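You operate a simulated robot arm through the tools that you are given. There is no shell and no other tool.

You are at the controls of a simulated robot arm. One attempt, no reset.

TASK
Play the green record at the speed printed on it.
Fine: record on the platter, arm clip to FREE, arm over the record, speed knob, then CUE.

The check looks at the end state, three seconds after you hand in, the way a careful person would. Anything else that was tipped, shoved, dropped, spilled or broken makes it a failure.

THE ROBOT
A 7-joint arm with a two-finger parallel gripper, fixed in place. Base frame: the origin is at the foot of the arm, x ahead of it, y to its left, z up; the work surface is at about z = 855. Units: mm, degrees, N and s.
With the tool pointing down near the work surface it reaches from about 220 to 740 mm from the base axis. Its first joint turns from -166.0 to 166.0 degrees. Payload 1.57 kg.
The tool frame sits at the grasp point between the pads (the TCP): z along the fingers, y along the line on which they close. The tips reach 30 mm beyond it. The gripper opens to 110 mm. The fingers are 24 mm wide and 12 mm thick; the gripper's body (48 by 112 mm) begins 78 mm behind the TCP.
Orientation is told as [roll, pitch, yaw] about the base's x, y, z axes, in that order, counted from this pose: with the fingers straight down and closing along the base's y, the tool's x points along the base's -x, its y along +y and its z along -z.

THE INTERFACE
- The arm moves only by the tool drive_tool. Its argument "steps" is a list that holds one entry, the list of rows, each a list of 7 numbers: the turn, a rotation vector about the tool's x, y, z in degrees, then the shift along the tool's x, y, z in m, then the gripper command, from -1 (fully open) to 1 (shut), values between in proportion. In form: [[[ax, ay, az, tx, ty, tz, claw], ...]]. A call has 1 to 20 rows; each row is the pose to reach, as a shift and turn from the pose commanded when the call began, along the tool's axes at that moment. Each row takes 0.2 s and may step no farther than 50 mm and 8.6 degrees from the row before; otherwise, or with a gripper value out of range, the whole call is refused. Where a pose cannot be reached the arm comes as near as it can. A force on the tool above 40 N (or 10 N above the force at the start of the call, whichever is more), or a blocked arm, ends the call early, and 0.2 s more pass. The fingers move at their own pace (about 45 mm/s each) and stop on an object; they squeeze with about 41 N. The grip force told is the motor's: it shows also when the fingers shut on nothing. Time passes only in rows, and 0.2 s behind the last, so rows that repeat a pose let the fingers close. The reply holds the time, the measured pose of the TCP, the force on the tool along the base axes, the opening and the grip force, in the units named above and with some noise, with the torque about the TCP (base axes, N m) and any sound that the robot's microphone picked up.
- Cameras (640 x 400 px; columns grow to the right, rows downward): "scene" is fixed at [401.7, -492.5, 1447.2]; the picture's right is [1.00, -0.02, 0.00], its down [-0.01, -0.44, -0.90] and it looks along [0.02, 0.90, -0.44] (base axes); focal length 343 px, centre (320, 200). "wrist" rides on the gripper at [70, 16, -141] in the tool frame; the picture's right is [-0.23, 0.97, 0.00], its down [-0.86, -0.20, -0.48] and it looks along [-0.47, -0.11, 0.88] (tool axes); focal length 222 px, centre (320, 200). There is no depth. A picture from a camera that has moved, and an enlarged one, comes with that camera's place and axes in the base frame and with its lens. The place of the scene camera against the robot may be out by one fixed shift of up to 25 mm in any direction.
- camera(camera): a new picture of that camera. No time passes.
- lift_body(by): slides the trunk up (or, below 0, down) by that many mm; the arm rides with it, the base frame stays. It gives what a move gives, with no picture.
- close_up(camera, box): a new picture of the part [left, top, right, bottom] of that camera's present view, enlarged. No time passes.
- sign_off(): hands the job in; it is judged then, once.

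Places have to be worked out from the pictures, the camera data and where the tool is seen. Open the gripper and draw the arm clear of the work before you hand the job in, unless the task says otherwise.

The tools are called by a JSON object that holds its "op" and its "data". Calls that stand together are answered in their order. drive_tool: Moves the arm, as the interface text tells. Its arguments: {"type":"object","properties":{"steps":{"type":"array","items":{"type":"array","items":{"type":"array","items":{"type":"number"}}}}},"required":["steps"]} The other tools are called the same way: lift_body (by) slides the trunk up or down; camera (camera) takes a picture; close_up (camera, box) takes an enlarged picture of a part of a camera's view; sign_off () hands the job in.

At the start:

```text
time_s: 0.0
tool_pos: [177.4, 456.1, 1141.9]
ee_rot: [0.0, -0.1, 0.0]
force: [0.4, -0.6, 0.2]
ft_torque: [0.04, 0.02, -0.01]
finger_gap: 110.0
finger_force: 0.0
trunk travel left (down, up): [-500.0, 90.0]
```

scene: 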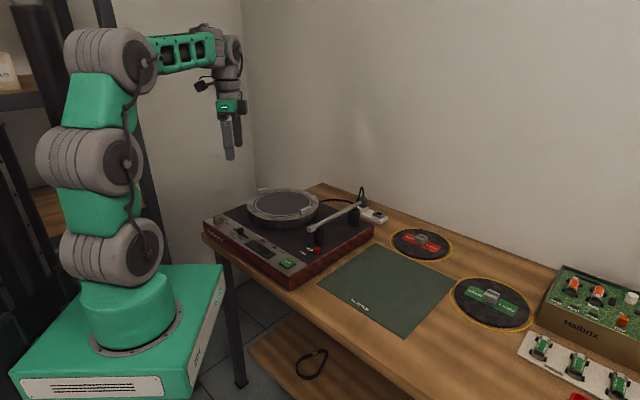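
wrist: 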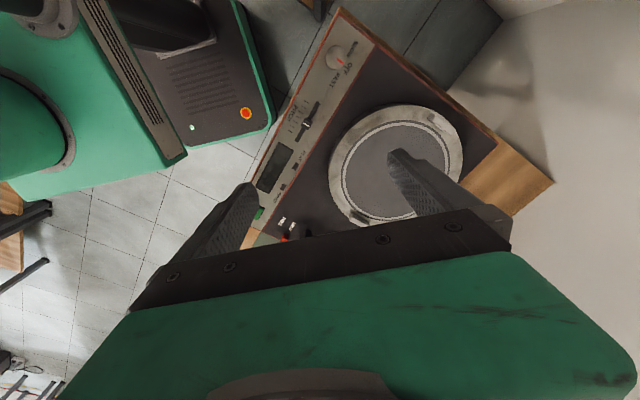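

I start by looking closely at the turntable and the records.

{"op": "close_up", "data": {"camera": "scene", "box": [195, 170, 395, 295]}}

{"op": "close_up", "data": {"camera": "scene", "box": [380, 210, 560, 340]}}

{"op": "close_up", "data": {"camera": "wrist", "box": [230, 10, 500, 250]}}

```text
3.20 times, centred on (295, 232) of scene
camera zoom: at [401.7, -492.5, 1447.2], right [1.0, -0.02, 0.0], down [-0.01, -0.44, -0.9], along [0.02, 0.9, -0.44], focal length 1098 px, centre (400, 96)
```

zoom: 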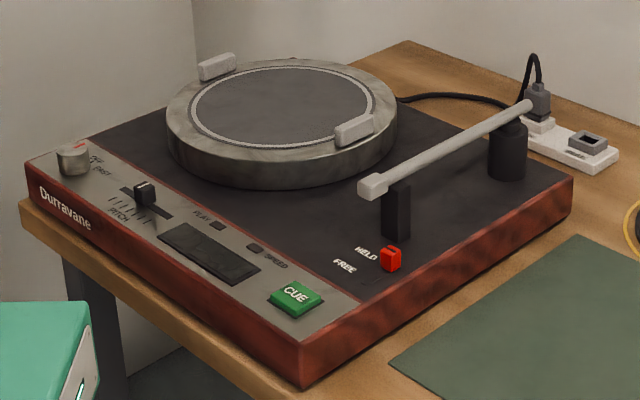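

```text
3.08 times, centred on (470, 275) of scene
camera zoom: at [401.7, -492.5, 1447.2], right [1.0, -0.02, 0.0], down [-0.01, -0.44, -0.9], along [0.02, 0.9, -0.44], focal length 1056 px, centre (-142, -31)
```

zoom: 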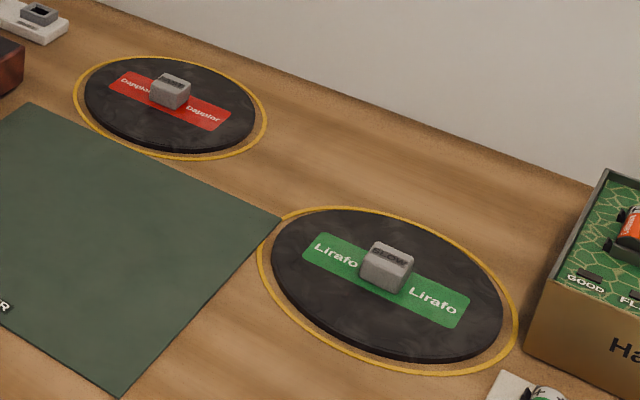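

```text
1.67 times, centred on (365, 130) of wrist
camera zoom: at [107.8, 472.0, 1283.8], right [0.23, 0.97, 0.0], down [0.86, -0.2, 0.48], along [0.47, -0.11, -0.88], focal length 370 px, centre (245, 317)
```

zoom: 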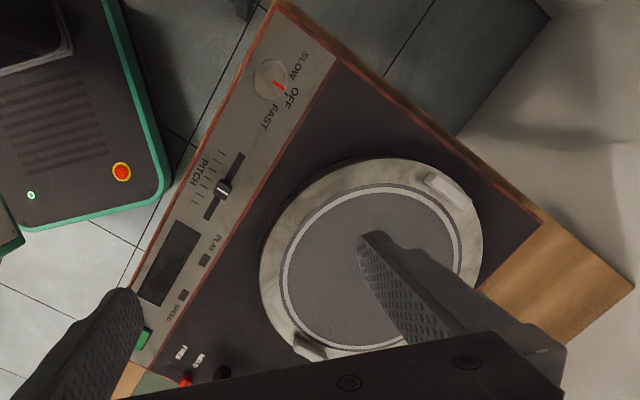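

The green record's block seems to say SLOW; I zoom in to confirm it, and also look at the power strip and the surroundings.

{"op": "close_up", "data": {"camera": "scene", "box": [460, 270, 520, 310]}}

{"op": "close_up", "data": {"camera": "scene", "box": [340, 180, 400, 230]}}

{"op": "close_up", "data": {"camera": "scene", "box": [280, 190, 380, 260]}}

{"op": "close_up", "data": {"camera": "scene", "box": [500, 250, 640, 400]}}

{"op": "close_up", "data": {"camera": "scene", "box": [200, 210, 300, 280]}}

```text
10.00 times, centred on (490, 290) of scene
camera zoom: at [401.7, -492.5, 1447.2], right [1.0, -0.02, 0.0], down [-0.01, -0.44, -0.9], along [0.02, 0.9, -0.44], focal length 3432 px, centre (-1380, -700)
```

zoom: 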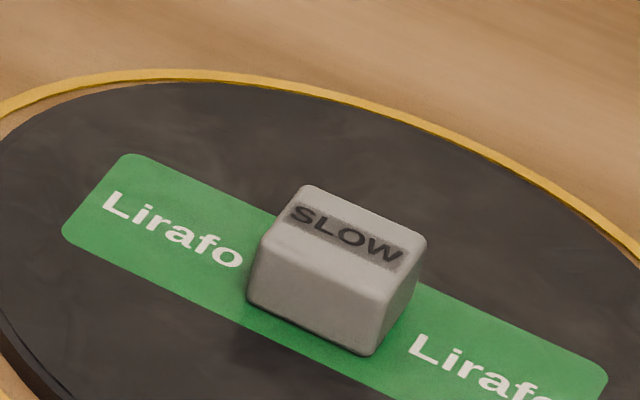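

```text
8.00 times, centred on (370, 205) of scene
camera zoom: at [401.7, -492.5, 1447.2], right [1.0, -0.02, 0.0], down [-0.01, -0.44, -0.9], along [0.02, 0.9, -0.44], focal length 2746 px, centre (-80, 160)
```

zoom: 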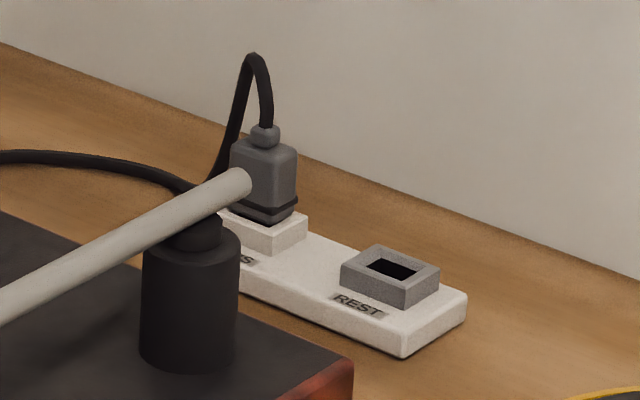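

```text
5.71 times, centred on (330, 225) of scene
camera zoom: at [401.7, -492.5, 1447.2], right [1.0, -0.02, 0.0], down [-0.01, -0.44, -0.9], along [0.02, 0.9, -0.44], focal length 1961 px, centre (263, 57)
```

zoom: 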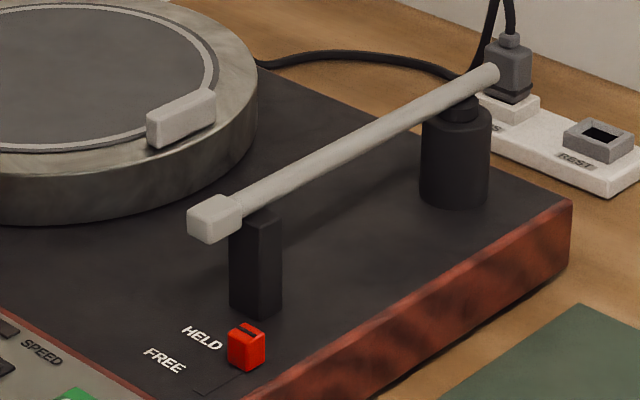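

```text
2.67 times, centred on (570, 325) of scene
camera zoom: at [401.7, -492.5, 1447.2], right [1.0, -0.02, 0.0], down [-0.01, -0.44, -0.9], along [0.02, 0.9, -0.44], focal length 915 px, centre (-347, -133)
```

zoom: 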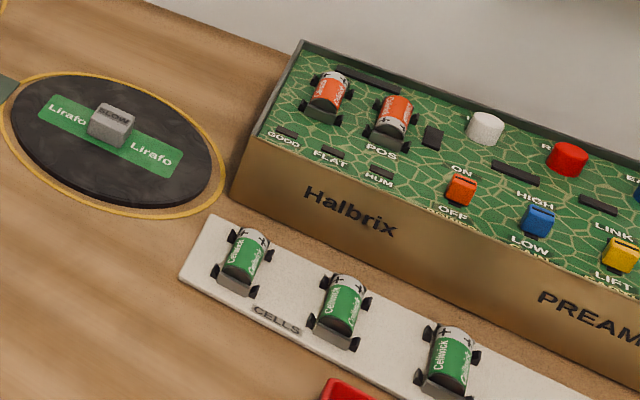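

```text
5.71 times, centred on (250, 245) of scene
camera zoom: at [401.7, -492.5, 1447.2], right [1.0, -0.02, 0.0], down [-0.01, -0.44, -0.9], along [0.02, 0.9, -0.44], focal length 1961 px, centre (720, -57)
```

zoom: 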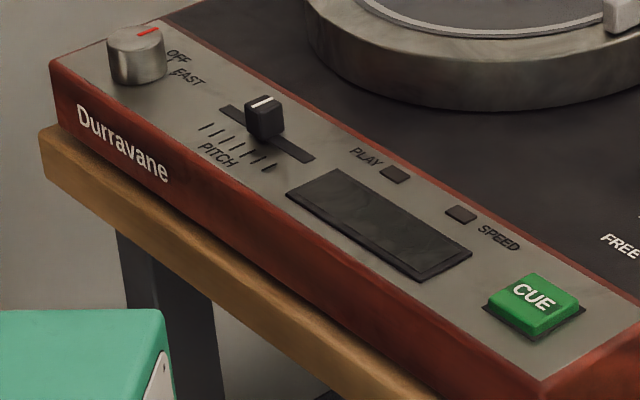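

The green record says SLOW; the plug is in the live socket (I'll verify). I move the tool up and a bit right/forward to survey the tonearm and panel with the wrist camera.

{"op": "drive_tool", "data": {"steps": [[[0, 0, 0, -0.02, -0.02, -0.03, -1], [0, 0, 0, -0.04, -0.04, -0.06, -1], [0, 0, 0, -0.06, -0.06, -0.08, -1], [0, 0, 0, -0.06, -0.08, -0.08, -1]]]}}

{"op": "camera", "data": {"camera": "wrist"}}

{"op": "camera", "data": {"camera": "scene"}}

```text
time_s: 1.0
tool_pos: [236.8, 374.7, 1222.2]
ee_rot: [0.0, 0.1, 0.1]
force: [-0.6, -0.1, -0.7]
ft_torque: [-0.01, 0.01, 0.0]
finger_gap: 110.1
finger_force: 0.1
trunk travel left (down, up): [-500.0, 90.0]
```

```text
taken
camera wrist: at [167.8, 390.9, 1364.1], right [0.23, 0.97, 0.0], down [0.86, -0.2, 0.48], along [0.47, -0.11, -0.88], focal length 222 px, centre (320, 200)
```

wrist: 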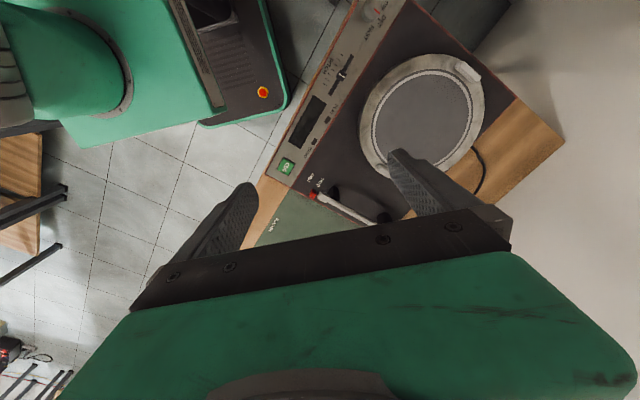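

```text
taken
```

scene: 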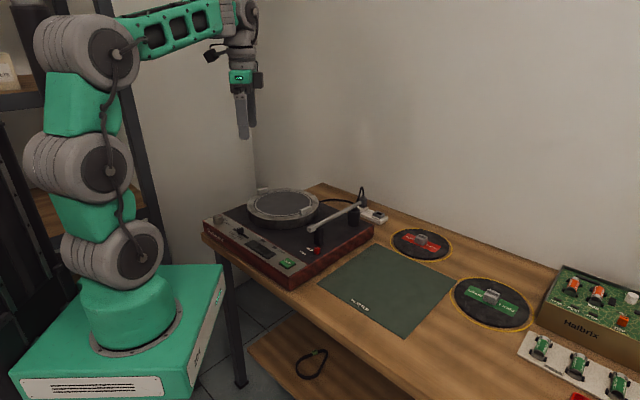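

The platter top works out to about (271, 562, 920), with the scene camera about 25 mm off in x. Now I move high over the table toward the records to survey them.

{"op": "drive_tool", "data": {"steps": [[[0, 0, 0, -0.033, -0.025, 0.0, -1], [0, 0, 0, -0.066, -0.05, 0.0, -1], [0, 0, 0, -0.099, -0.075, 0.0, -1], [0, 0, 0, -0.132, -0.1, 0.0, -1], [0, 0, 0, -0.165, -0.125, 0.0, -1], [0, 0, 0, -0.198, -0.15, 0.0, -1], [0, 0, 0, -0.231, -0.175, 0.0, -1], [0, 0, 0, -0.264, -0.2, 0.0, -1], [0, 0, 0, -0.297, -0.225, 0.0, -1], [0, 0, 0, -0.33, -0.25, 0.0, -1], [0, 0, 0, -0.363, -0.275, 0.0, -1]]]}}

{"op": "camera", "data": {"camera": "wrist"}}

{"op": "camera", "data": {"camera": "scene"}}

```text
time_s: 3.4
tool_pos: [600.8, 100.7, 1220.5]
ee_rot: [0.0, 0.1, -0.1]
force: [0.2, 0.0, 0.6]
ft_torque: [0.02, 0.01, 0.03]
finger_gap: 110.1
finger_force: 0.0
trunk travel left (down, up): [-500.0, 90.0]
```

```text
taken
camera wrist: at [531.7, 116.9, 1362.8], right [0.23, 0.97, 0.0], down [0.86, -0.2, 0.48], along [0.46, -0.11, -0.88], focal length 222 px, centre (320, 200)
```

wrist: 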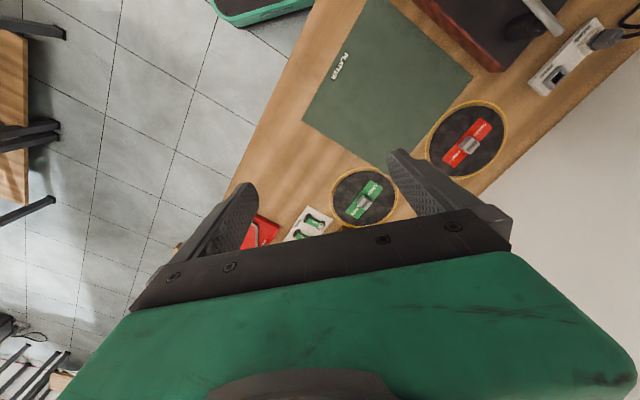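

```text
taken
```

scene: 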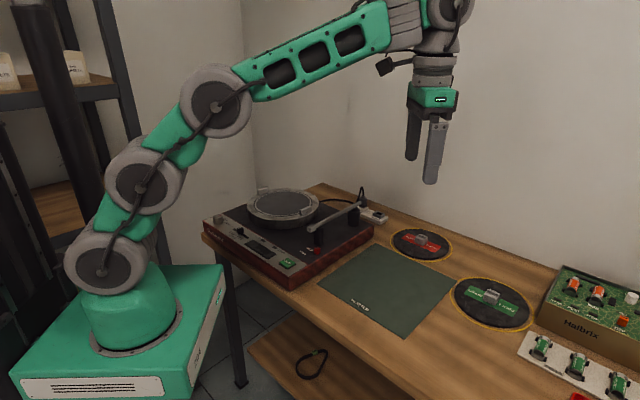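

The green record is around (815, 160), a bit beyond the stated vertical reach. I zoom to refine its place and the block's orientation.

{"op": "close_up", "data": {"camera": "wrist", "box": [320, 160, 410, 235]}}

{"op": "close_up", "data": {"camera": "wrist", "box": [300, 0, 640, 215]}}

```text
5.33 times, centred on (365, 198) of wrist
camera zoom: at [531.7, 116.9, 1362.8], right [0.23, 0.97, 0.0], down [0.86, -0.2, 0.48], along [0.46, -0.11, -0.88], focal length 1185 px, centre (80, 213)
```

zoom: 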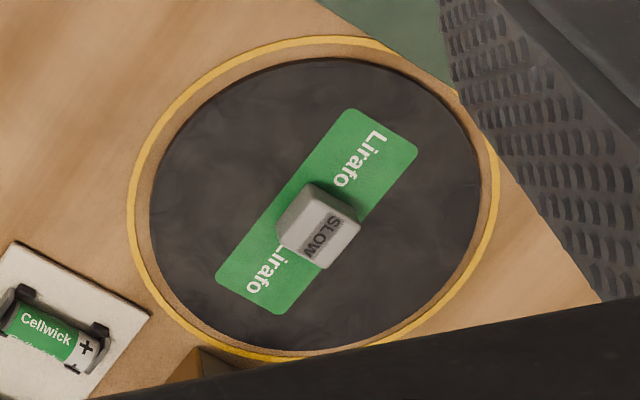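

```text
1.86 times, centred on (470, 108) of wrist
camera zoom: at [531.7, 116.9, 1362.8], right [0.23, 0.97, 0.0], down [0.86, -0.2, 0.48], along [0.46, -0.11, -0.88], focal length 413 px, centre (41, 372)
```

zoom: 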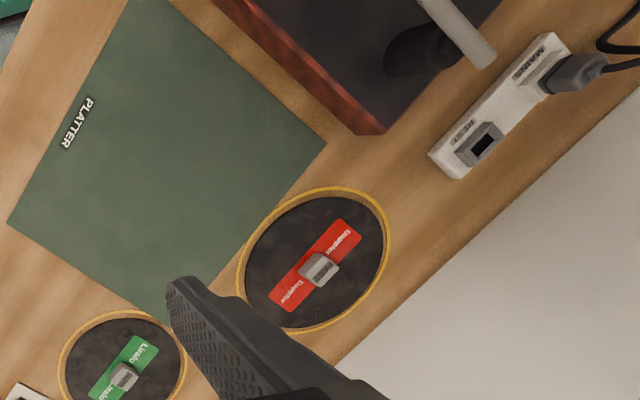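

The record is about Ø158 mm centred near (818, 164), its block aligned at −45° to the base x axis. I'll yaw the gripper +45° so it closes along the block's long axis (so that a tilt outward extends reach), and lower a bit.

{"op": "drive_tool", "data": {"steps": [[[0, 0, -7.5, 0, 0, 0.03, -1], [0, 0, -15, 0, 0, 0.06, -1], [0, 0, -22.5, 0, 0, 0.09, -1], [0, 0, -30, 0, 0, 0.12, -1], [0, 0, -37.5, 0, 0, 0.15, -1], [0, 0, -45, 0, 0, 0.17, -1], [0, 0, -45, 0, 0, 0.17, -1]]]}}

{"op": "camera", "data": {"camera": "wrist"}}

```text
time_s: 5.0
tool_pos: [600.7, 100.7, 1052.4]
ee_rot: [0.0, 0.0, 45.0]
force: [-0.7, 0.1, 0.3]
ft_torque: [0.04, 0.01, -0.01]
finger_gap: 109.9
finger_force: 0.1
trunk travel left (down, up): [-500.0, 90.0]
```

```text
taken
camera wrist: at [540.1, 62.7, 1194.2], right [-0.53, 0.85, 0.0], down [0.74, 0.47, 0.48], along [0.41, 0.25, -0.88], focal length 222 px, centre (320, 200)
```

wrist: 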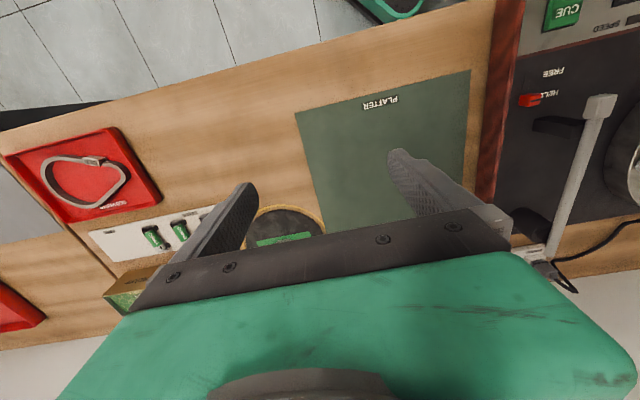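

The view is as expected. I raise the trunk 60 mm so the arm's reach is better when lifting, then tilt the tool 35° outward in the next call.

{"op": "lift_body", "data": {"by": 60}}

{"op": "drive_tool", "data": {"steps": [[[0, -7, 0, 0, 0, 0.02, -1], [0, -14, 0, 0, 0, 0.04, -1], [0, -21, 0, 0, 0, 0.06, -1], [0, -28, 0, 0, 0, 0.08, -1], [0, -35, 0, 0, 0, 0.1, -1], [0, -35, 0, 0, 0, 0.1, -1]]]}}

{"op": "camera", "data": {"camera": "wrist"}}

{"op": "camera", "data": {"camera": "scene"}}

```text
time_s: 6.0
tool_pos: [601.3, 100.4, 1112.2]
ee_rot: [-0.1, 0.0, 45.1]
force: [0.5, 0.4, 0.2]
ft_torque: [0.01, 0.02, 0.01]
finger_gap: 110.0
finger_force: 0.1
trunk travel left (down, up): [-560.0, 30.0]
```

```text
time_s: 7.4
tool_pos: [600.5, 101.8, 1012.3]
ee_rot: [0.0, -35.1, 45.0]
force: [0.4, 0.8, 0.5]
ft_torque: [0.01, 0.0, 0.0]
finger_gap: 110.0
finger_force: 0.0
trunk travel left (down, up): [-560.0, 30.0]
```

```text
taken
camera wrist: at [491.6, 15.1, 1088.5], right [-0.56, 0.82, 0.13], down [0.44, 0.16, 0.88], along [0.7, 0.55, -0.45], focal length 222 px, centre (320, 200)
```

wrist: 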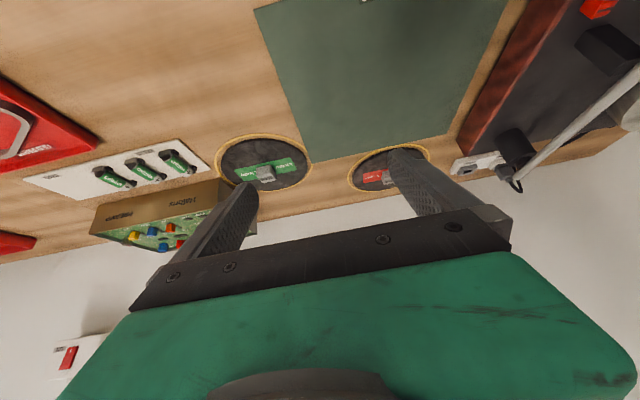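

```text
taken
```

scene: 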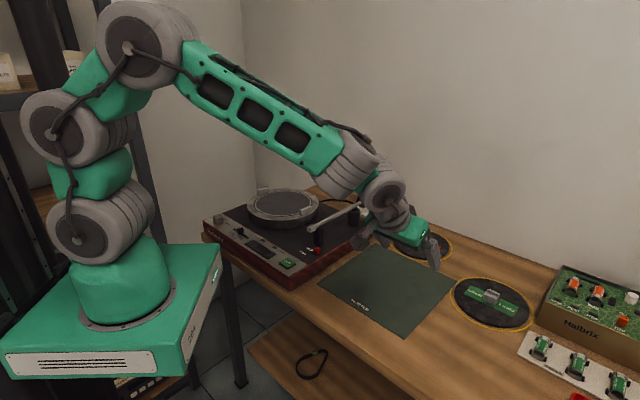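

Triangulation hints that the table may lie lower than 855, so I take a detailed close-up here, then move with fixed orientation to get a clean second view.

{"op": "close_up", "data": {"camera": "wrist", "box": [200, 100, 360, 220]}}

{"op": "close_up", "data": {"camera": "wrist", "box": [360, 90, 640, 265]}}

{"op": "close_up", "data": {"camera": "scene", "box": [340, 170, 540, 340]}}

```text
3.33 times, centred on (280, 160) of wrist
camera zoom: at [491.6, 15.1, 1088.5], right [-0.56, 0.82, 0.13], down [0.44, 0.16, 0.88], along [0.7, 0.55, -0.45], focal length 740 px, centre (453, 333)
```

zoom: 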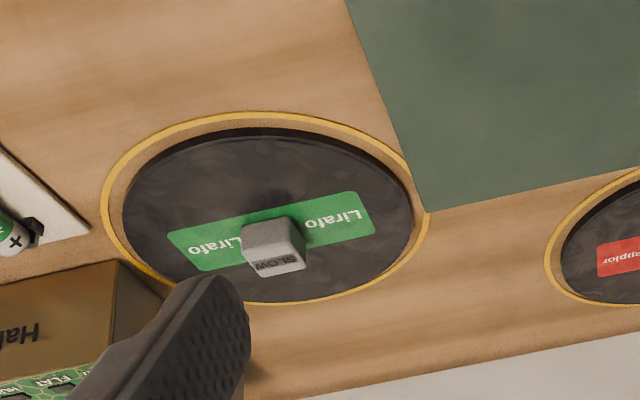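

```text
2.29 times, centred on (500, 178) of wrist
camera zoom: at [491.6, 15.1, 1088.5], right [-0.56, 0.82, 0.13], down [0.44, 0.16, 0.88], along [0.7, 0.55, -0.45], focal length 508 px, centre (-91, 251)
```

zoom: 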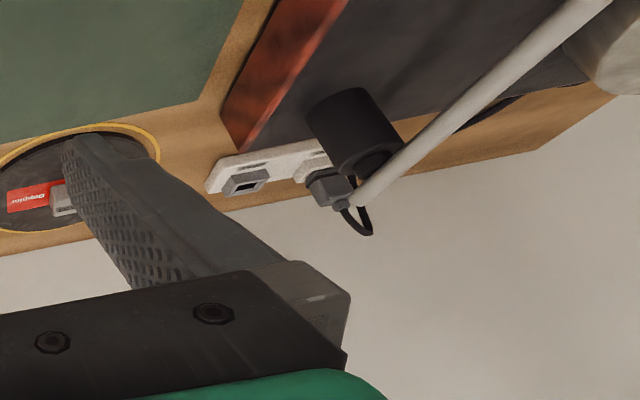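

```text
2.35 times, centred on (440, 255) of scene
camera zoom: at [401.7, -492.5, 1447.2], right [1.0, -0.02, 0.0], down [-0.01, -0.44, -0.9], along [0.02, 0.9, -0.44], focal length 808 px, centre (38, 71)
```

zoom: 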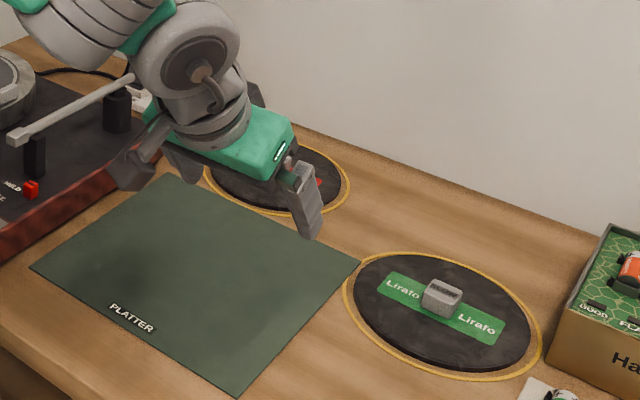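

Several cues put the table nearer z≈810 than 855. I move toward the record at the same orientation to triangulate cleanly (still staying well above it).

{"op": "drive_tool", "data": {"steps": [[[0, 0, 0, -0.0183, -0.0251, 0.0287, -1], [0, 0, 0, -0.0366, -0.0502, 0.0574, -1], [0, 0, 0, -0.0549, -0.0753, 0.0861, -1], [0, 0, 0, -0.0732, -0.1004, 0.1148, -1], [0, 0, 0, -0.0732, -0.1004, 0.1148, -1]]]}}

{"op": "close_up", "data": {"camera": "wrist", "box": [200, 60, 480, 235]}}

{"op": "close_up", "data": {"camera": "scene", "box": [380, 150, 580, 340]}}

```text
time_s: 8.6
tool_pos: [760.4, 119.4, 959.6]
ee_rot: [0.1, -35.0, 45.0]
force: [0.0, 0.3, -0.3]
ft_torque: [0.0, 0.03, -0.06]
finger_gap: 110.1
finger_force: 0.1
trunk travel left (down, up): [-560.0, 30.0]
```

```text
2.29 times, centred on (340, 148) of wrist
camera zoom: at [651.9, 33.4, 1036.3], right [-0.56, 0.82, 0.13], down [0.44, 0.16, 0.88], along [0.7, 0.55, -0.45], focal length 508 px, centre (274, 320)
```

zoom: 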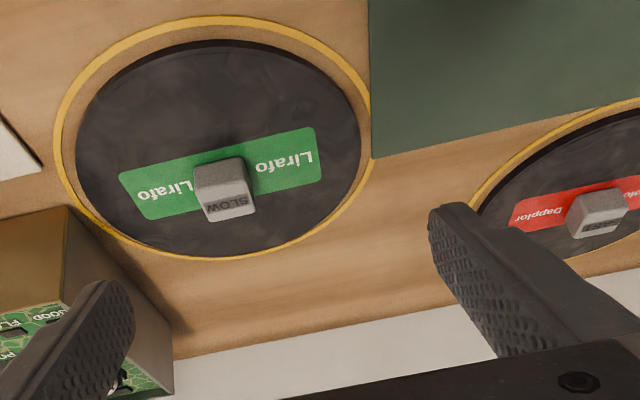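

```text
2.11 times, centred on (480, 245) of scene
camera zoom: at [401.7, -492.5, 1447.2], right [1.0, -0.02, 0.0], down [-0.01, -0.44, -0.9], along [0.02, 0.9, -0.44], focal length 723 px, centre (-17, 105)
```

zoom: 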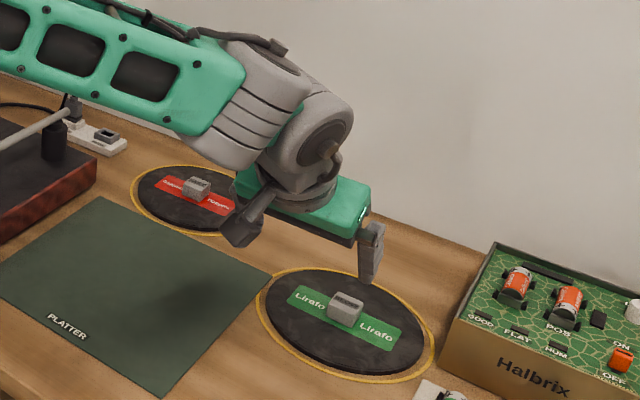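

Clean triangulation gives the green record's centre at about (857, 171), top at z≈805. That needs more tilt: I tilt to 50° and bring the trunk back down 60 mm for reach.

{"op": "drive_tool", "data": {"steps": [[[0, -5, 0, 0, 0, 0, -1], [0, -10, 0, 0, 0, 0, -1], [0, -15, 0, 0, 0, 0, -0.6], [0, -15, 0, 0, 0, 0, -0.5], [0, -15, 0, 0, 0, 0, -0.4]]]}}

{"op": "lift_body", "data": {"by": -50}}

{"op": "camera", "data": {"camera": "wrist"}}

{"op": "camera", "data": {"camera": "scene"}}

```text
time_s: 9.8
tool_pos: [760.6, 119.6, 960.6]
ee_rot: [-0.1, -50.0, 45.0]
force: [-0.7, -0.8, -0.2]
ft_torque: [0.01, -0.01, 0.0]
finger_gap: 77.0
finger_force: 0.0
trunk travel left (down, up): [-560.0, 30.0]
```

```text
time_s: 10.7
tool_pos: [760.5, 119.9, 909.3]
ee_rot: [0.0, -50.0, 45.0]
force: [-0.2, -0.5, 0.3]
ft_torque: [0.01, 0.0, 0.02]
finger_gap: 77.0
finger_force: 0.0
trunk travel left (down, up): [-510.0, 80.0]
```

```text
taken
camera wrist: at [641.0, 22.2, 948.4], right [-0.59, 0.79, 0.17], down [0.27, -0.01, 0.96], along [0.76, 0.61, -0.21], focal length 222 px, centre (320, 200)
```

wrist: 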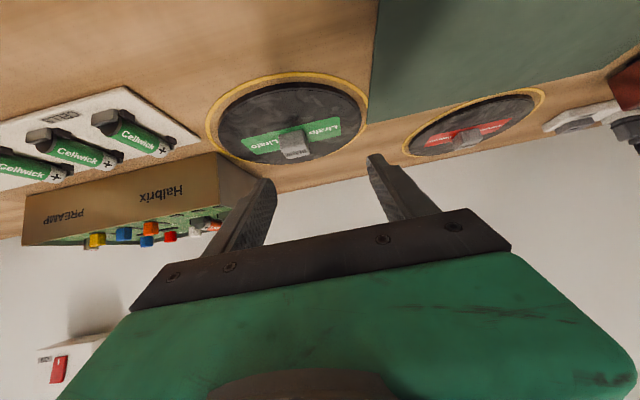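

```text
taken
```

scene: 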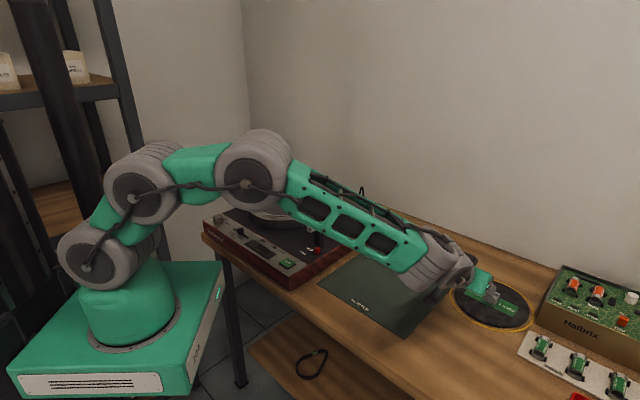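

I zoom in from here to refine the block's position relative to the fingers.

{"op": "close_up", "data": {"camera": "wrist", "box": [200, 65, 400, 190]}}

{"op": "close_up", "data": {"camera": "scene", "box": [410, 220, 560, 340]}}

```text
3.20 times, centred on (300, 128) of wrist
camera zoom: at [641.0, 22.2, 948.4], right [-0.59, 0.79, 0.17], down [0.27, -0.01, 0.96], along [0.76, 0.61, -0.21], focal length 711 px, centre (384, 432)
```

zoom: 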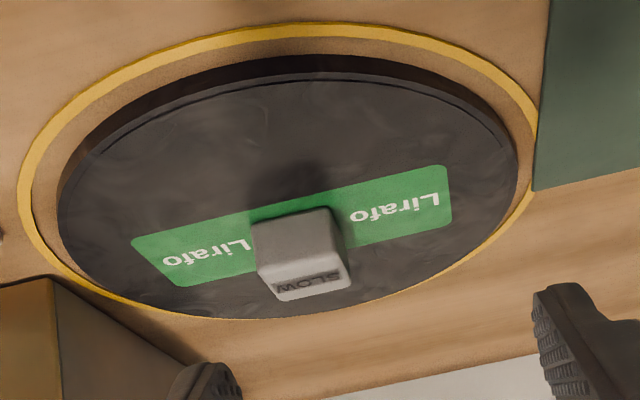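

```text
3.33 times, centred on (485, 280) of scene
camera zoom: at [401.7, -492.5, 1447.2], right [1.0, -0.02, 0.0], down [-0.01, -0.44, -0.9], along [0.02, 0.9, -0.44], focal length 1144 px, centre (-230, -67)
```

zoom: 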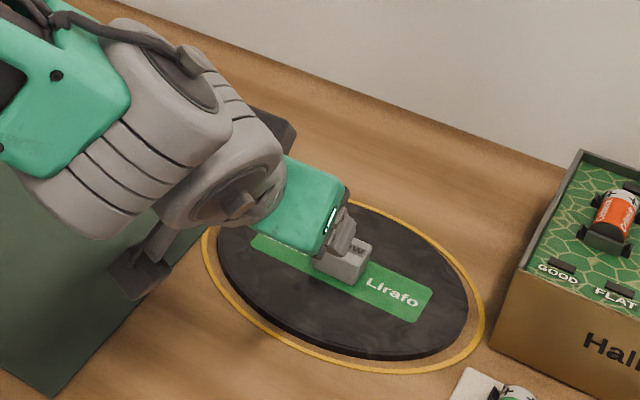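

Third view agrees: record centre (857, 172), top z≈805, block about 34×28×22 mm. I move to hover above the block with tips still clear (TCP z=880).

{"op": "drive_tool", "data": {"steps": [[[0, 0, 0, -0.0124, -0.0105, 0.0298, -0.4], [0, 0, 0, -0.0247, -0.0209, 0.0596, -0.4], [0, 0, 0, -0.0371, -0.0314, 0.0894, -0.4], [0, 0, 0, -0.0371, -0.0314, 0.0894, -0.4]]]}}

{"op": "close_up", "data": {"camera": "wrist", "box": [180, 20, 480, 220]}}

{"op": "close_up", "data": {"camera": "scene", "box": [430, 240, 550, 335]}}

```text
time_s: 11.7
tool_pos: [847.0, 161.9, 881.5]
ee_rot: [0.0, -50.0, 45.0]
force: [-0.3, 0.0, -0.6]
ft_torque: [-0.02, 0.02, 0.0]
finger_gap: 77.0
finger_force: 0.2
trunk travel left (down, up): [-510.0, 80.0]
```

```text
2.00 times, centred on (330, 120) of wrist
camera zoom: at [728.2, 65.5, 919.5], right [-0.59, 0.79, 0.17], down [0.27, -0.01, 0.96], along [0.76, 0.61, -0.21], focal length 444 px, centre (300, 360)
```

zoom: 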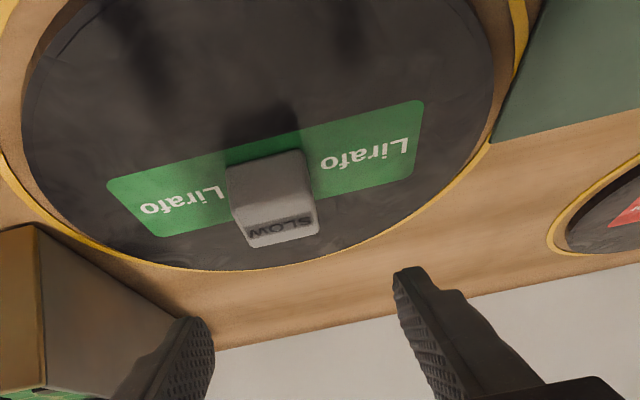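

```text
4.21 times, centred on (490, 288) of scene
camera zoom: at [401.7, -492.5, 1447.2], right [1.0, -0.02, 0.0], down [-0.01, -0.44, -0.9], along [0.02, 0.9, -0.44], focal length 1445 px, centre (-396, -168)
```

zoom: 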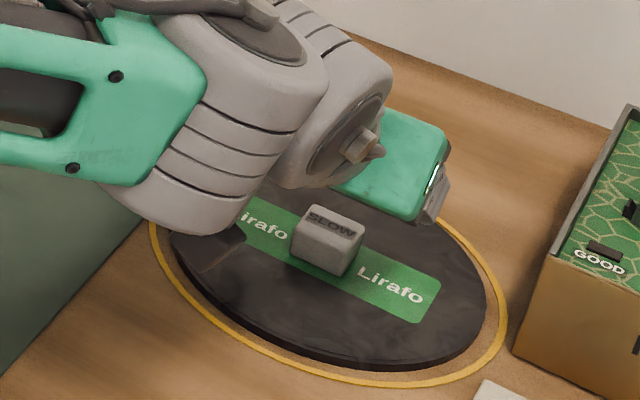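

Alignment checks out in both cameras. I descend straight down to about z=846 and look again.

{"op": "drive_tool", "data": {"steps": [[[0, 0, 0, 0.0092, 0, 0.0077, -0.4], [0, 0, 0, 0.0184, 0, 0.0154, -0.4], [0, 0, 0, 0.0272, 0, 0.0228, -0.4], [0, 0, 0, 0.0272, 0, 0.0228, -0.4]]]}}

{"op": "close_up", "data": {"camera": "wrist", "box": [180, 60, 480, 260]}}

{"op": "close_up", "data": {"camera": "scene", "box": [430, 240, 550, 335]}}

```text
time_s: 12.7
tool_pos: [847.2, 162.0, 846.9]
ee_rot: [0.0, -50.0, 45.0]
force: [0.8, -0.1, 0.0]
ft_torque: [0.0, 0.0, -0.01]
finger_gap: 77.0
finger_force: 0.0
trunk travel left (down, up): [-510.0, 80.0]
```

```text
2.00 times, centred on (330, 160) of wrist
camera zoom: at [728.5, 65.6, 883.2], right [-0.59, 0.79, 0.17], down [0.27, -0.01, 0.96], along [0.76, 0.61, -0.21], focal length 444 px, centre (300, 280)
```

zoom: 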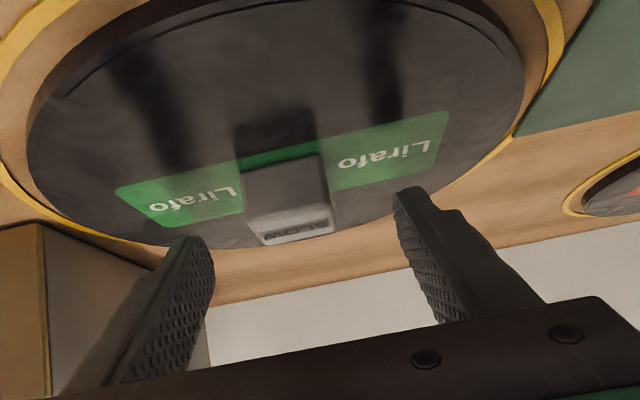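

```text
4.21 times, centred on (490, 288) of scene
camera zoom: at [401.7, -492.5, 1447.2], right [1.0, -0.02, 0.0], down [-0.01, -0.44, -0.9], along [0.02, 0.9, -0.44], focal length 1445 px, centre (-396, -168)
```

zoom: 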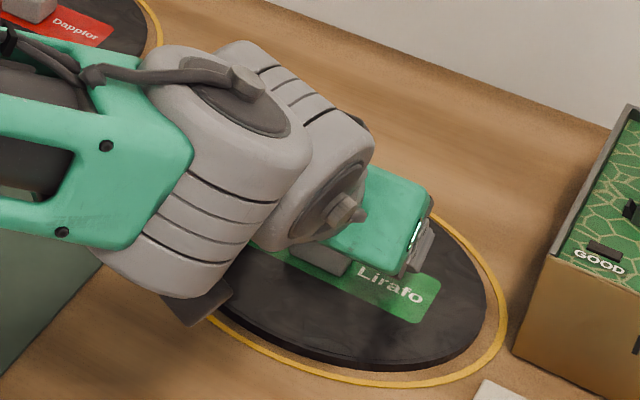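

Fingers straddle the block. I descend the last 9 mm, then close.

{"op": "drive_tool", "data": {"steps": [[[0, 0, 0, 0.0035, 0, 0.0029, -0.4], [0, 0, 0, 0.0069, 0, 0.0058, -0.4], [0, 0, 0, 0.0069, 0, 0.0058, -0.4]]]}}

{"op": "close_up", "data": {"camera": "wrist", "box": [180, 60, 480, 260]}}

```text
time_s: 13.5
tool_pos: [847.2, 162.7, 835.6]
ee_rot: [0.0, -50.0, 45.0]
force: [0.9, 0.1, -0.6]
ft_torque: [-0.01, 0.02, 0.0]
finger_gap: 77.0
finger_force: 0.1
trunk travel left (down, up): [-510.0, 80.0]
```

```text
2.00 times, centred on (330, 160) of wrist
camera zoom: at [728.5, 65.5, 874.5], right [-0.59, 0.79, 0.17], down [0.27, -0.01, 0.96], along [0.76, 0.61, -0.21], focal length 444 px, centre (300, 280)
```

zoom: 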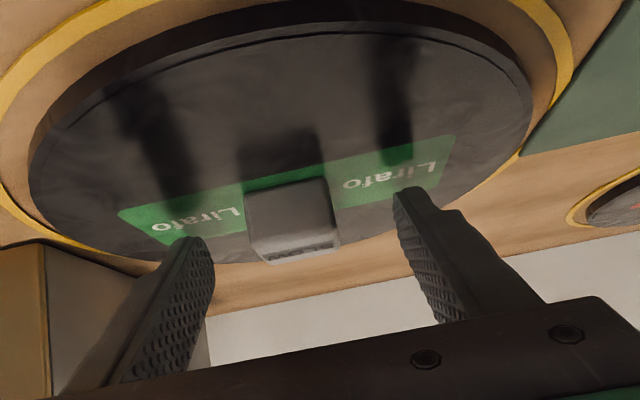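

No contact force and tip shadows nearly meet the tips: a few mm clearance. I close on the block.

{"op": "drive_tool", "data": {"steps": [[[0, 0, 0, 0, 0, 0, 0.0], [0, 0, 0, 0, 0, 0, 0.3], [0, 0, 0, 0, 0, 0, 0.6], [0, 0, 0, 0, 0, 0, 1], [0, 0, 0, 0, 0, 0, 1], [0, 0, 0, 0, 0, 0, 1]]]}}

{"op": "close_up", "data": {"camera": "wrist", "box": [180, 60, 480, 260]}}

```text
time_s: 14.9
tool_pos: [847.2, 161.6, 836.3]
ee_rot: [0.0, -50.0, 44.9]
force: [0.2, 0.5, 0.5]
ft_torque: [0.03, -0.01, -0.02]
finger_gap: 31.3
finger_force: 39.9
trunk travel left (down, up): [-510.0, 80.0]
```

```text
2.00 times, centred on (330, 160) of wrist
camera zoom: at [728.5, 65.5, 874.6], right [-0.59, 0.79, 0.17], down [0.27, -0.01, 0.96], along [0.76, 0.61, -0.21], focal length 444 px, centre (300, 280)
```

zoom: 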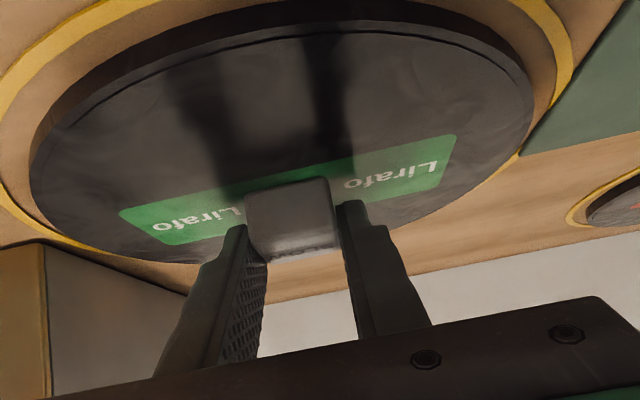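

Gripped at 31 mm. I lift gently 20 mm and check.

{"op": "drive_tool", "data": {"steps": [[[0, 0, 0, -0.0038, 0, -0.0032, 1], [0, 0, 0, -0.0077, 0, -0.0064, 1], [0, 0, 0, -0.0115, 0, -0.0096, 1], [0, 0, 0, -0.0153, 0, -0.0129, 1], [0, 0, 0, -0.0153, 0, -0.0129, 1]]]}}

{"op": "camera", "data": {"camera": "wrist"}}

{"op": "close_up", "data": {"camera": "scene", "box": [430, 240, 550, 335]}}

```text
time_s: 16.1
tool_pos: [847.7, 163.0, 855.9]
ee_rot: [0.1, -50.0, 45.0]
force: [0.1, -0.2, -0.7]
ft_torque: [0.0, -0.01, 0.01]
finger_gap: 30.9
finger_force: 39.8
trunk travel left (down, up): [-510.0, 80.0]
```

```text
taken
camera wrist: at [728.7, 65.5, 894.4], right [-0.59, 0.79, 0.17], down [0.27, -0.01, 0.96], along [0.76, 0.61, -0.21], focal length 222 px, centre (320, 200)
```

wrist: 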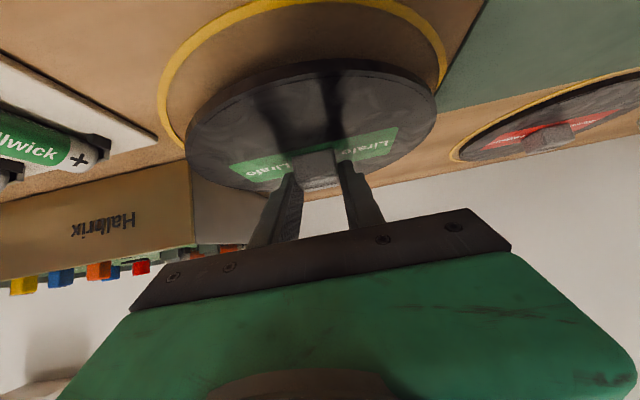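

```text
4.21 times, centred on (490, 288) of scene
camera zoom: at [401.7, -492.5, 1447.2], right [1.0, -0.02, 0.0], down [-0.01, -0.44, -0.9], along [0.02, 0.9, -0.44], focal length 1445 px, centre (-396, -168)
```

zoom: 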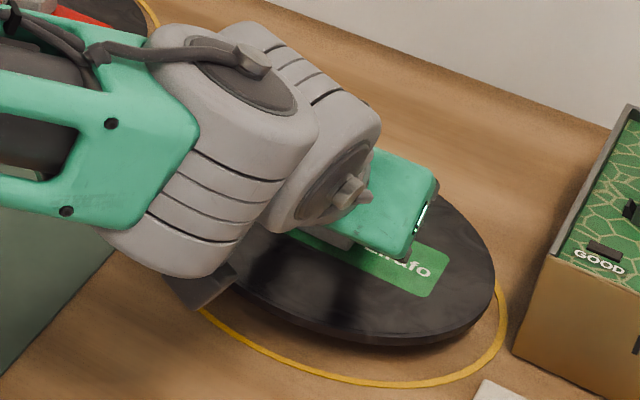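

The record is held level with almost no load. I raise with the trunk 80 mm for carrying height.

{"op": "lift_body", "data": {"by": 80}}

{"op": "camera", "data": {"camera": "scene"}}

```text
time_s: 17.3
tool_pos: [847.5, 162.3, 935.6]
ee_rot: [0.0, -50.0, 45.0]
force: [0.3, -0.5, -0.8]
ft_torque: [0.04, 0.0, -0.01]
finger_gap: 31.0
finger_force: 40.4
trunk travel left (down, up): [-590.0, 0.0]
```

```text
taken
```

scene: 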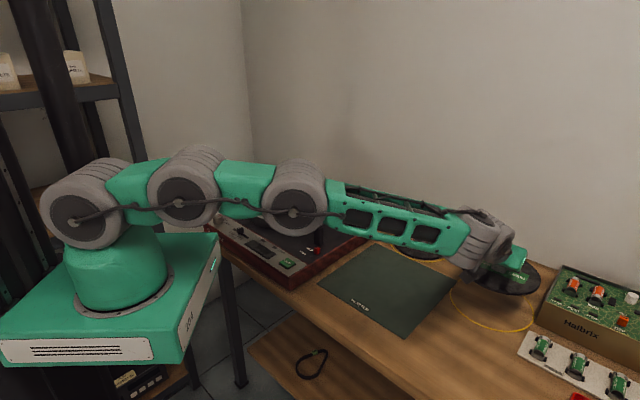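

Clear. I carry the record inward and up at fixed orientation.

{"op": "drive_tool", "data": {"steps": [[[0, 0, 0, -0.0028, 0.0301, -0.0162, 1], [0, 0, 0, -0.0055, 0.0601, -0.0323, 1], [0, 0, 0, -0.0083, 0.0902, -0.0485, 1], [0, 0, 0, -0.0111, 0.1202, -0.0646, 1], [0, 0, 0, -0.0139, 0.1503, -0.0808, 1], [0, 0, 0, -0.0166, 0.1804, -0.0969, 1], [0, 0, 0, -0.0194, 0.2104, -0.1131, 1], [0, 0, 0, -0.0222, 0.2405, -0.1292, 1], [0, 0, 0, -0.0249, 0.2705, -0.1454, 1], [0, 0, 0, -0.0277, 0.3006, -0.1615, 1], [0, 0, 0, -0.0277, 0.3006, -0.1615, 1]]]}}

{"op": "camera", "data": {"camera": "scene"}}

{"op": "camera", "data": {"camera": "wrist"}}

```text
time_s: 19.7
tool_pos: [560.6, 300.1, 1062.7]
ee_rot: [0.0, -50.0, 44.9]
force: [0.4, 0.3, -1.4]
ft_torque: [0.0, 0.03, -0.02]
finger_gap: 31.1
finger_force: 40.2
trunk travel left (down, up): [-590.0, 0.0]
```

```text
taken
```

scene: 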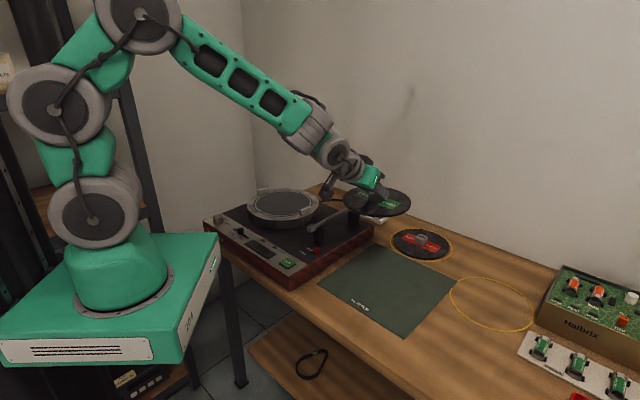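

```text
taken
camera wrist: at [440.8, 202.7, 1100.1], right [-0.59, 0.79, 0.17], down [0.27, -0.01, 0.96], along [0.76, 0.61, -0.21], focal length 222 px, centre (320, 200)
```

wrist: 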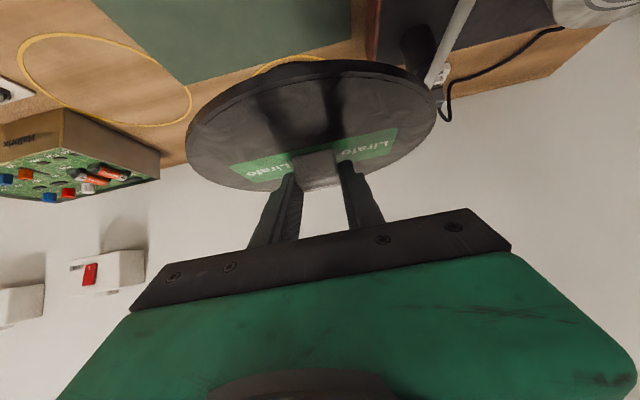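

Now move to a spot where the wrist camera can see the platter beside the held record.

{"op": "drive_tool", "data": {"steps": [[[0, 0, 0, 0.0104, 0.0375, -0.0013, 1], [0, 0, 0, 0.0207, 0.0751, -0.0025, 1], [0, 0, 0, 0.0311, 0.1126, -0.0038, 1], [0, 0, 0, 0.0414, 0.1501, -0.0051, 1], [0, 0, 0, 0.0518, 0.1877, -0.0063, 1], [0, 0, 0, 0.0621, 0.2252, -0.0076, 1], [0, 0, 0, 0.0621, 0.2252, -0.0076, 1]]]}}

{"op": "camera", "data": {"camera": "wrist"}}

{"op": "close_up", "data": {"camera": "scene", "box": [195, 150, 435, 300]}}

```text
time_s: 21.3
tool_pos: [368.0, 427.3, 1018.6]
ee_rot: [-0.1, -49.9, 44.9]
force: [0.8, 0.1, -0.2]
ft_torque: [-0.01, 0.0, -0.02]
finger_gap: 31.1
finger_force: 39.8
trunk travel left (down, up): [-590.0, 0.0]
```

```text
taken
camera wrist: at [249.2, 330.0, 1056.7], right [-0.59, 0.79, 0.17], down [0.27, -0.01, 0.96], along [0.76, 0.61, -0.21], focal length 222 px, centre (320, 200)
```

wrist: 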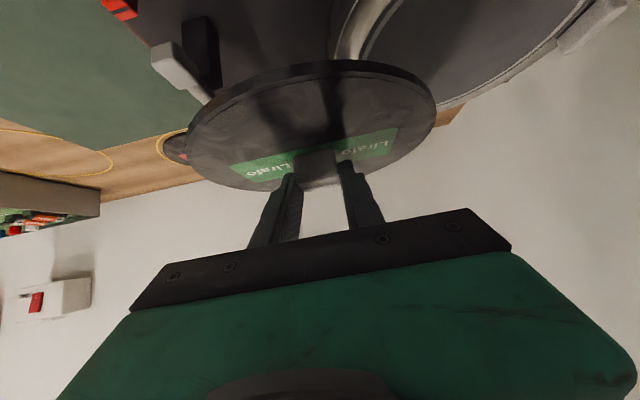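

```text
2.67 times, centred on (315, 225) of scene
camera zoom: at [401.7, -492.5, 1447.2], right [1.0, -0.02, 0.0], down [-0.01, -0.44, -0.9], along [0.02, 0.9, -0.44], focal length 915 px, centre (333, 133)
```

zoom: 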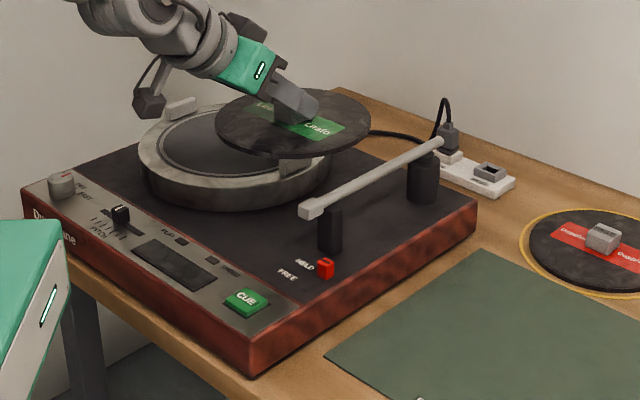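

The platter is only partly in view; I back off toward the robot and sideways to see it whole.

{"op": "drive_tool", "data": {"steps": [[[0, 0, 0, 0.0124, -0.0238, -0.0158, 1], [0, 0, 0, 0.0247, -0.0476, -0.0315, 1], [0, 0, 0, 0.0371, -0.0714, -0.0473, 1], [0, 0, 0, 0.0371, -0.0714, -0.0473, 1]]]}}

{"op": "close_up", "data": {"camera": "wrist", "box": [320, 0, 640, 200]}}

{"op": "camera", "data": {"camera": "wrist"}}

```text
time_s: 22.3
tool_pos: [378.0, 333.4, 1021.1]
ee_rot: [0.0, -50.0, 45.0]
force: [-0.7, -0.4, -1.4]
ft_torque: [0.0, 0.02, 0.0]
finger_gap: 31.4
finger_force: 39.8
trunk travel left (down, up): [-590.0, 0.0]
```

```text
2.00 times, centred on (480, 100) of wrist
camera zoom: at [257.6, 236.3, 1059.1], right [-0.59, 0.79, 0.17], down [0.27, -0.01, 0.96], along [0.76, 0.61, -0.21], focal length 444 px, centre (0, 400)
```

zoom: 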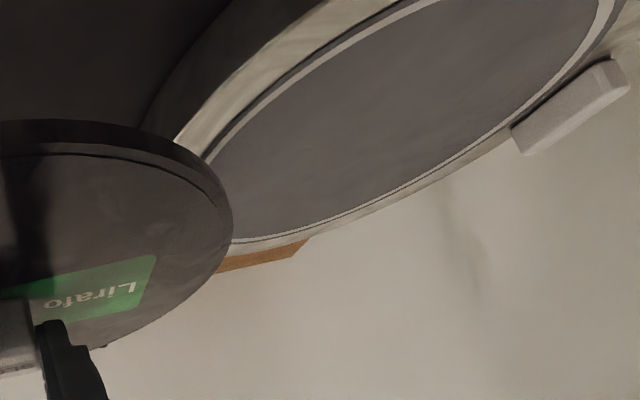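

```text
taken
camera wrist: at [257.6, 236.3, 1059.1], right [-0.59, 0.79, 0.17], down [0.27, -0.01, 0.96], along [0.76, 0.61, -0.21], focal length 222 px, centre (320, 200)
```

wrist: 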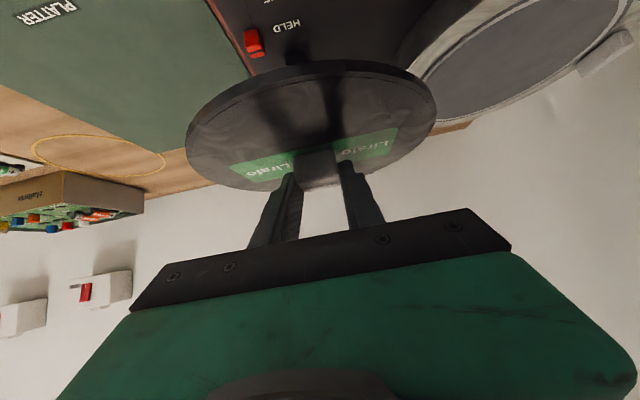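

Lug positions triangulated from start, current and scene views give the platter centre at about (293, 568), lug height ≈907. I move the record over it at a safe height.

{"op": "drive_tool", "data": {"steps": [[[0, 0, 0, -0.0067, 0.0323, 0.0115, 1], [0, 0, 0, -0.0133, 0.0646, 0.023, 1], [0, 0, 0, -0.02, 0.0969, 0.0345, 1], [0, 0, 0, -0.0266, 0.1291, 0.046, 1], [0, 0, 0, -0.0333, 0.1614, 0.0575, 1], [0, 0, 0, -0.0399, 0.1937, 0.069, 1], [0, 0, 0, -0.0466, 0.226, 0.0805, 1], [0, 0, 0, -0.0466, 0.226, 0.0805, 1]]]}}

{"op": "camera", "data": {"camera": "wrist"}}

{"op": "close_up", "data": {"camera": "scene", "box": [195, 140, 395, 265]}}

```text
time_s: 24.1
tool_pos: [281.3, 559.9, 1004.6]
ee_rot: [0.0, -49.9, 45.0]
force: [-0.2, -0.2, -0.6]
ft_torque: [-0.02, 0.0, -0.03]
finger_gap: 31.0
finger_force: 40.0
trunk travel left (down, up): [-590.0, 0.0]
```

```text
taken
camera wrist: at [162.2, 462.2, 1042.4], right [-0.59, 0.79, 0.17], down [0.27, -0.01, 0.96], along [0.76, 0.61, -0.21], focal length 222 px, centre (320, 200)
```

wrist: 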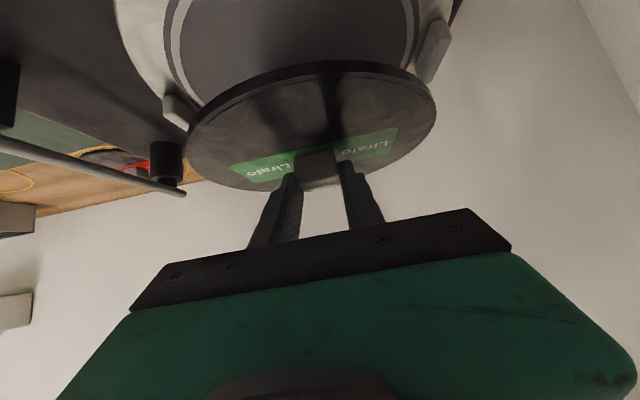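

```text
3.20 times, centred on (295, 202) of scene
camera zoom: at [401.7, -492.5, 1447.2], right [1.0, -0.02, 0.0], down [-0.01, -0.44, -0.9], along [0.02, 0.9, -0.44], focal length 1098 px, centre (400, 192)
```

zoom: 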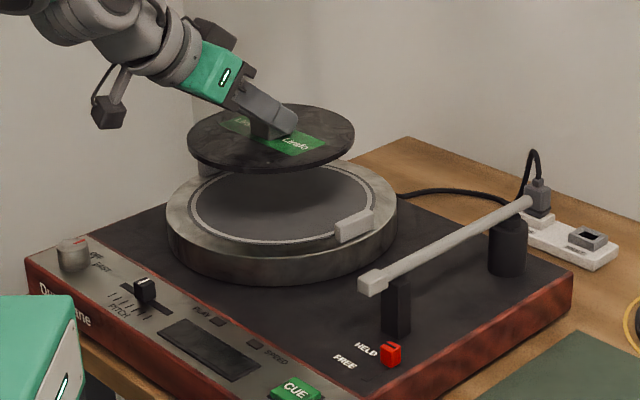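

Record hovers above the platter, both lugs visible. I lower 40 mm with a small x correction and compare concentricity again.

{"op": "drive_tool", "data": {"steps": [[[0, 0, 0, 0.0071, -0.0009, 0.0071, 1], [0, 0, 0, 0.0142, -0.0018, 0.0142, 1], [0, 0, 0, 0.0212, -0.0026, 0.0213, 1], [0, 0, 0, 0.0283, -0.0035, 0.0284, 1], [0, 0, 0, 0.0283, -0.0035, 0.0284, 1]]]}}

{"op": "close_up", "data": {"camera": "wrist", "box": [140, 0, 480, 210]}}

{"op": "close_up", "data": {"camera": "scene", "box": [235, 160, 335, 225]}}

```text
time_s: 25.3
tool_pos: [286.6, 558.9, 964.8]
ee_rot: [0.0, -50.0, 44.9]
force: [0.8, -0.4, -1.1]
ft_torque: [-0.04, 0.03, 0.0]
finger_gap: 30.8
finger_force: 39.9
trunk travel left (down, up): [-590.0, 0.0]
```

```text
1.88 times, centred on (310, 105) of wrist
camera zoom: at [167.8, 461.6, 1002.7], right [-0.59, 0.79, 0.17], down [0.27, -0.01, 0.96], along [0.76, 0.61, -0.21], focal length 418 px, centre (339, 379)
```

zoom: 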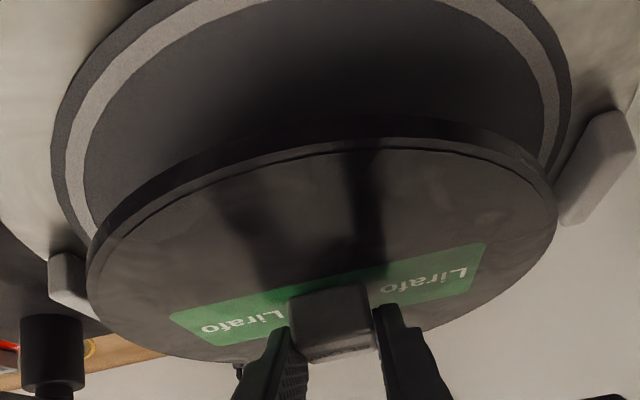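

```text
6.15 times, centred on (285, 192) of scene
camera zoom: at [401.7, -492.5, 1447.2], right [1.0, -0.02, 0.0], down [-0.01, -0.44, -0.9], along [0.02, 0.9, -0.44], focal length 2112 px, centre (535, 246)
```

zoom: 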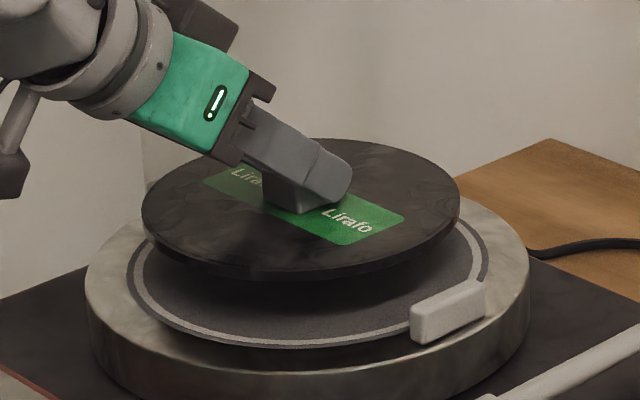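

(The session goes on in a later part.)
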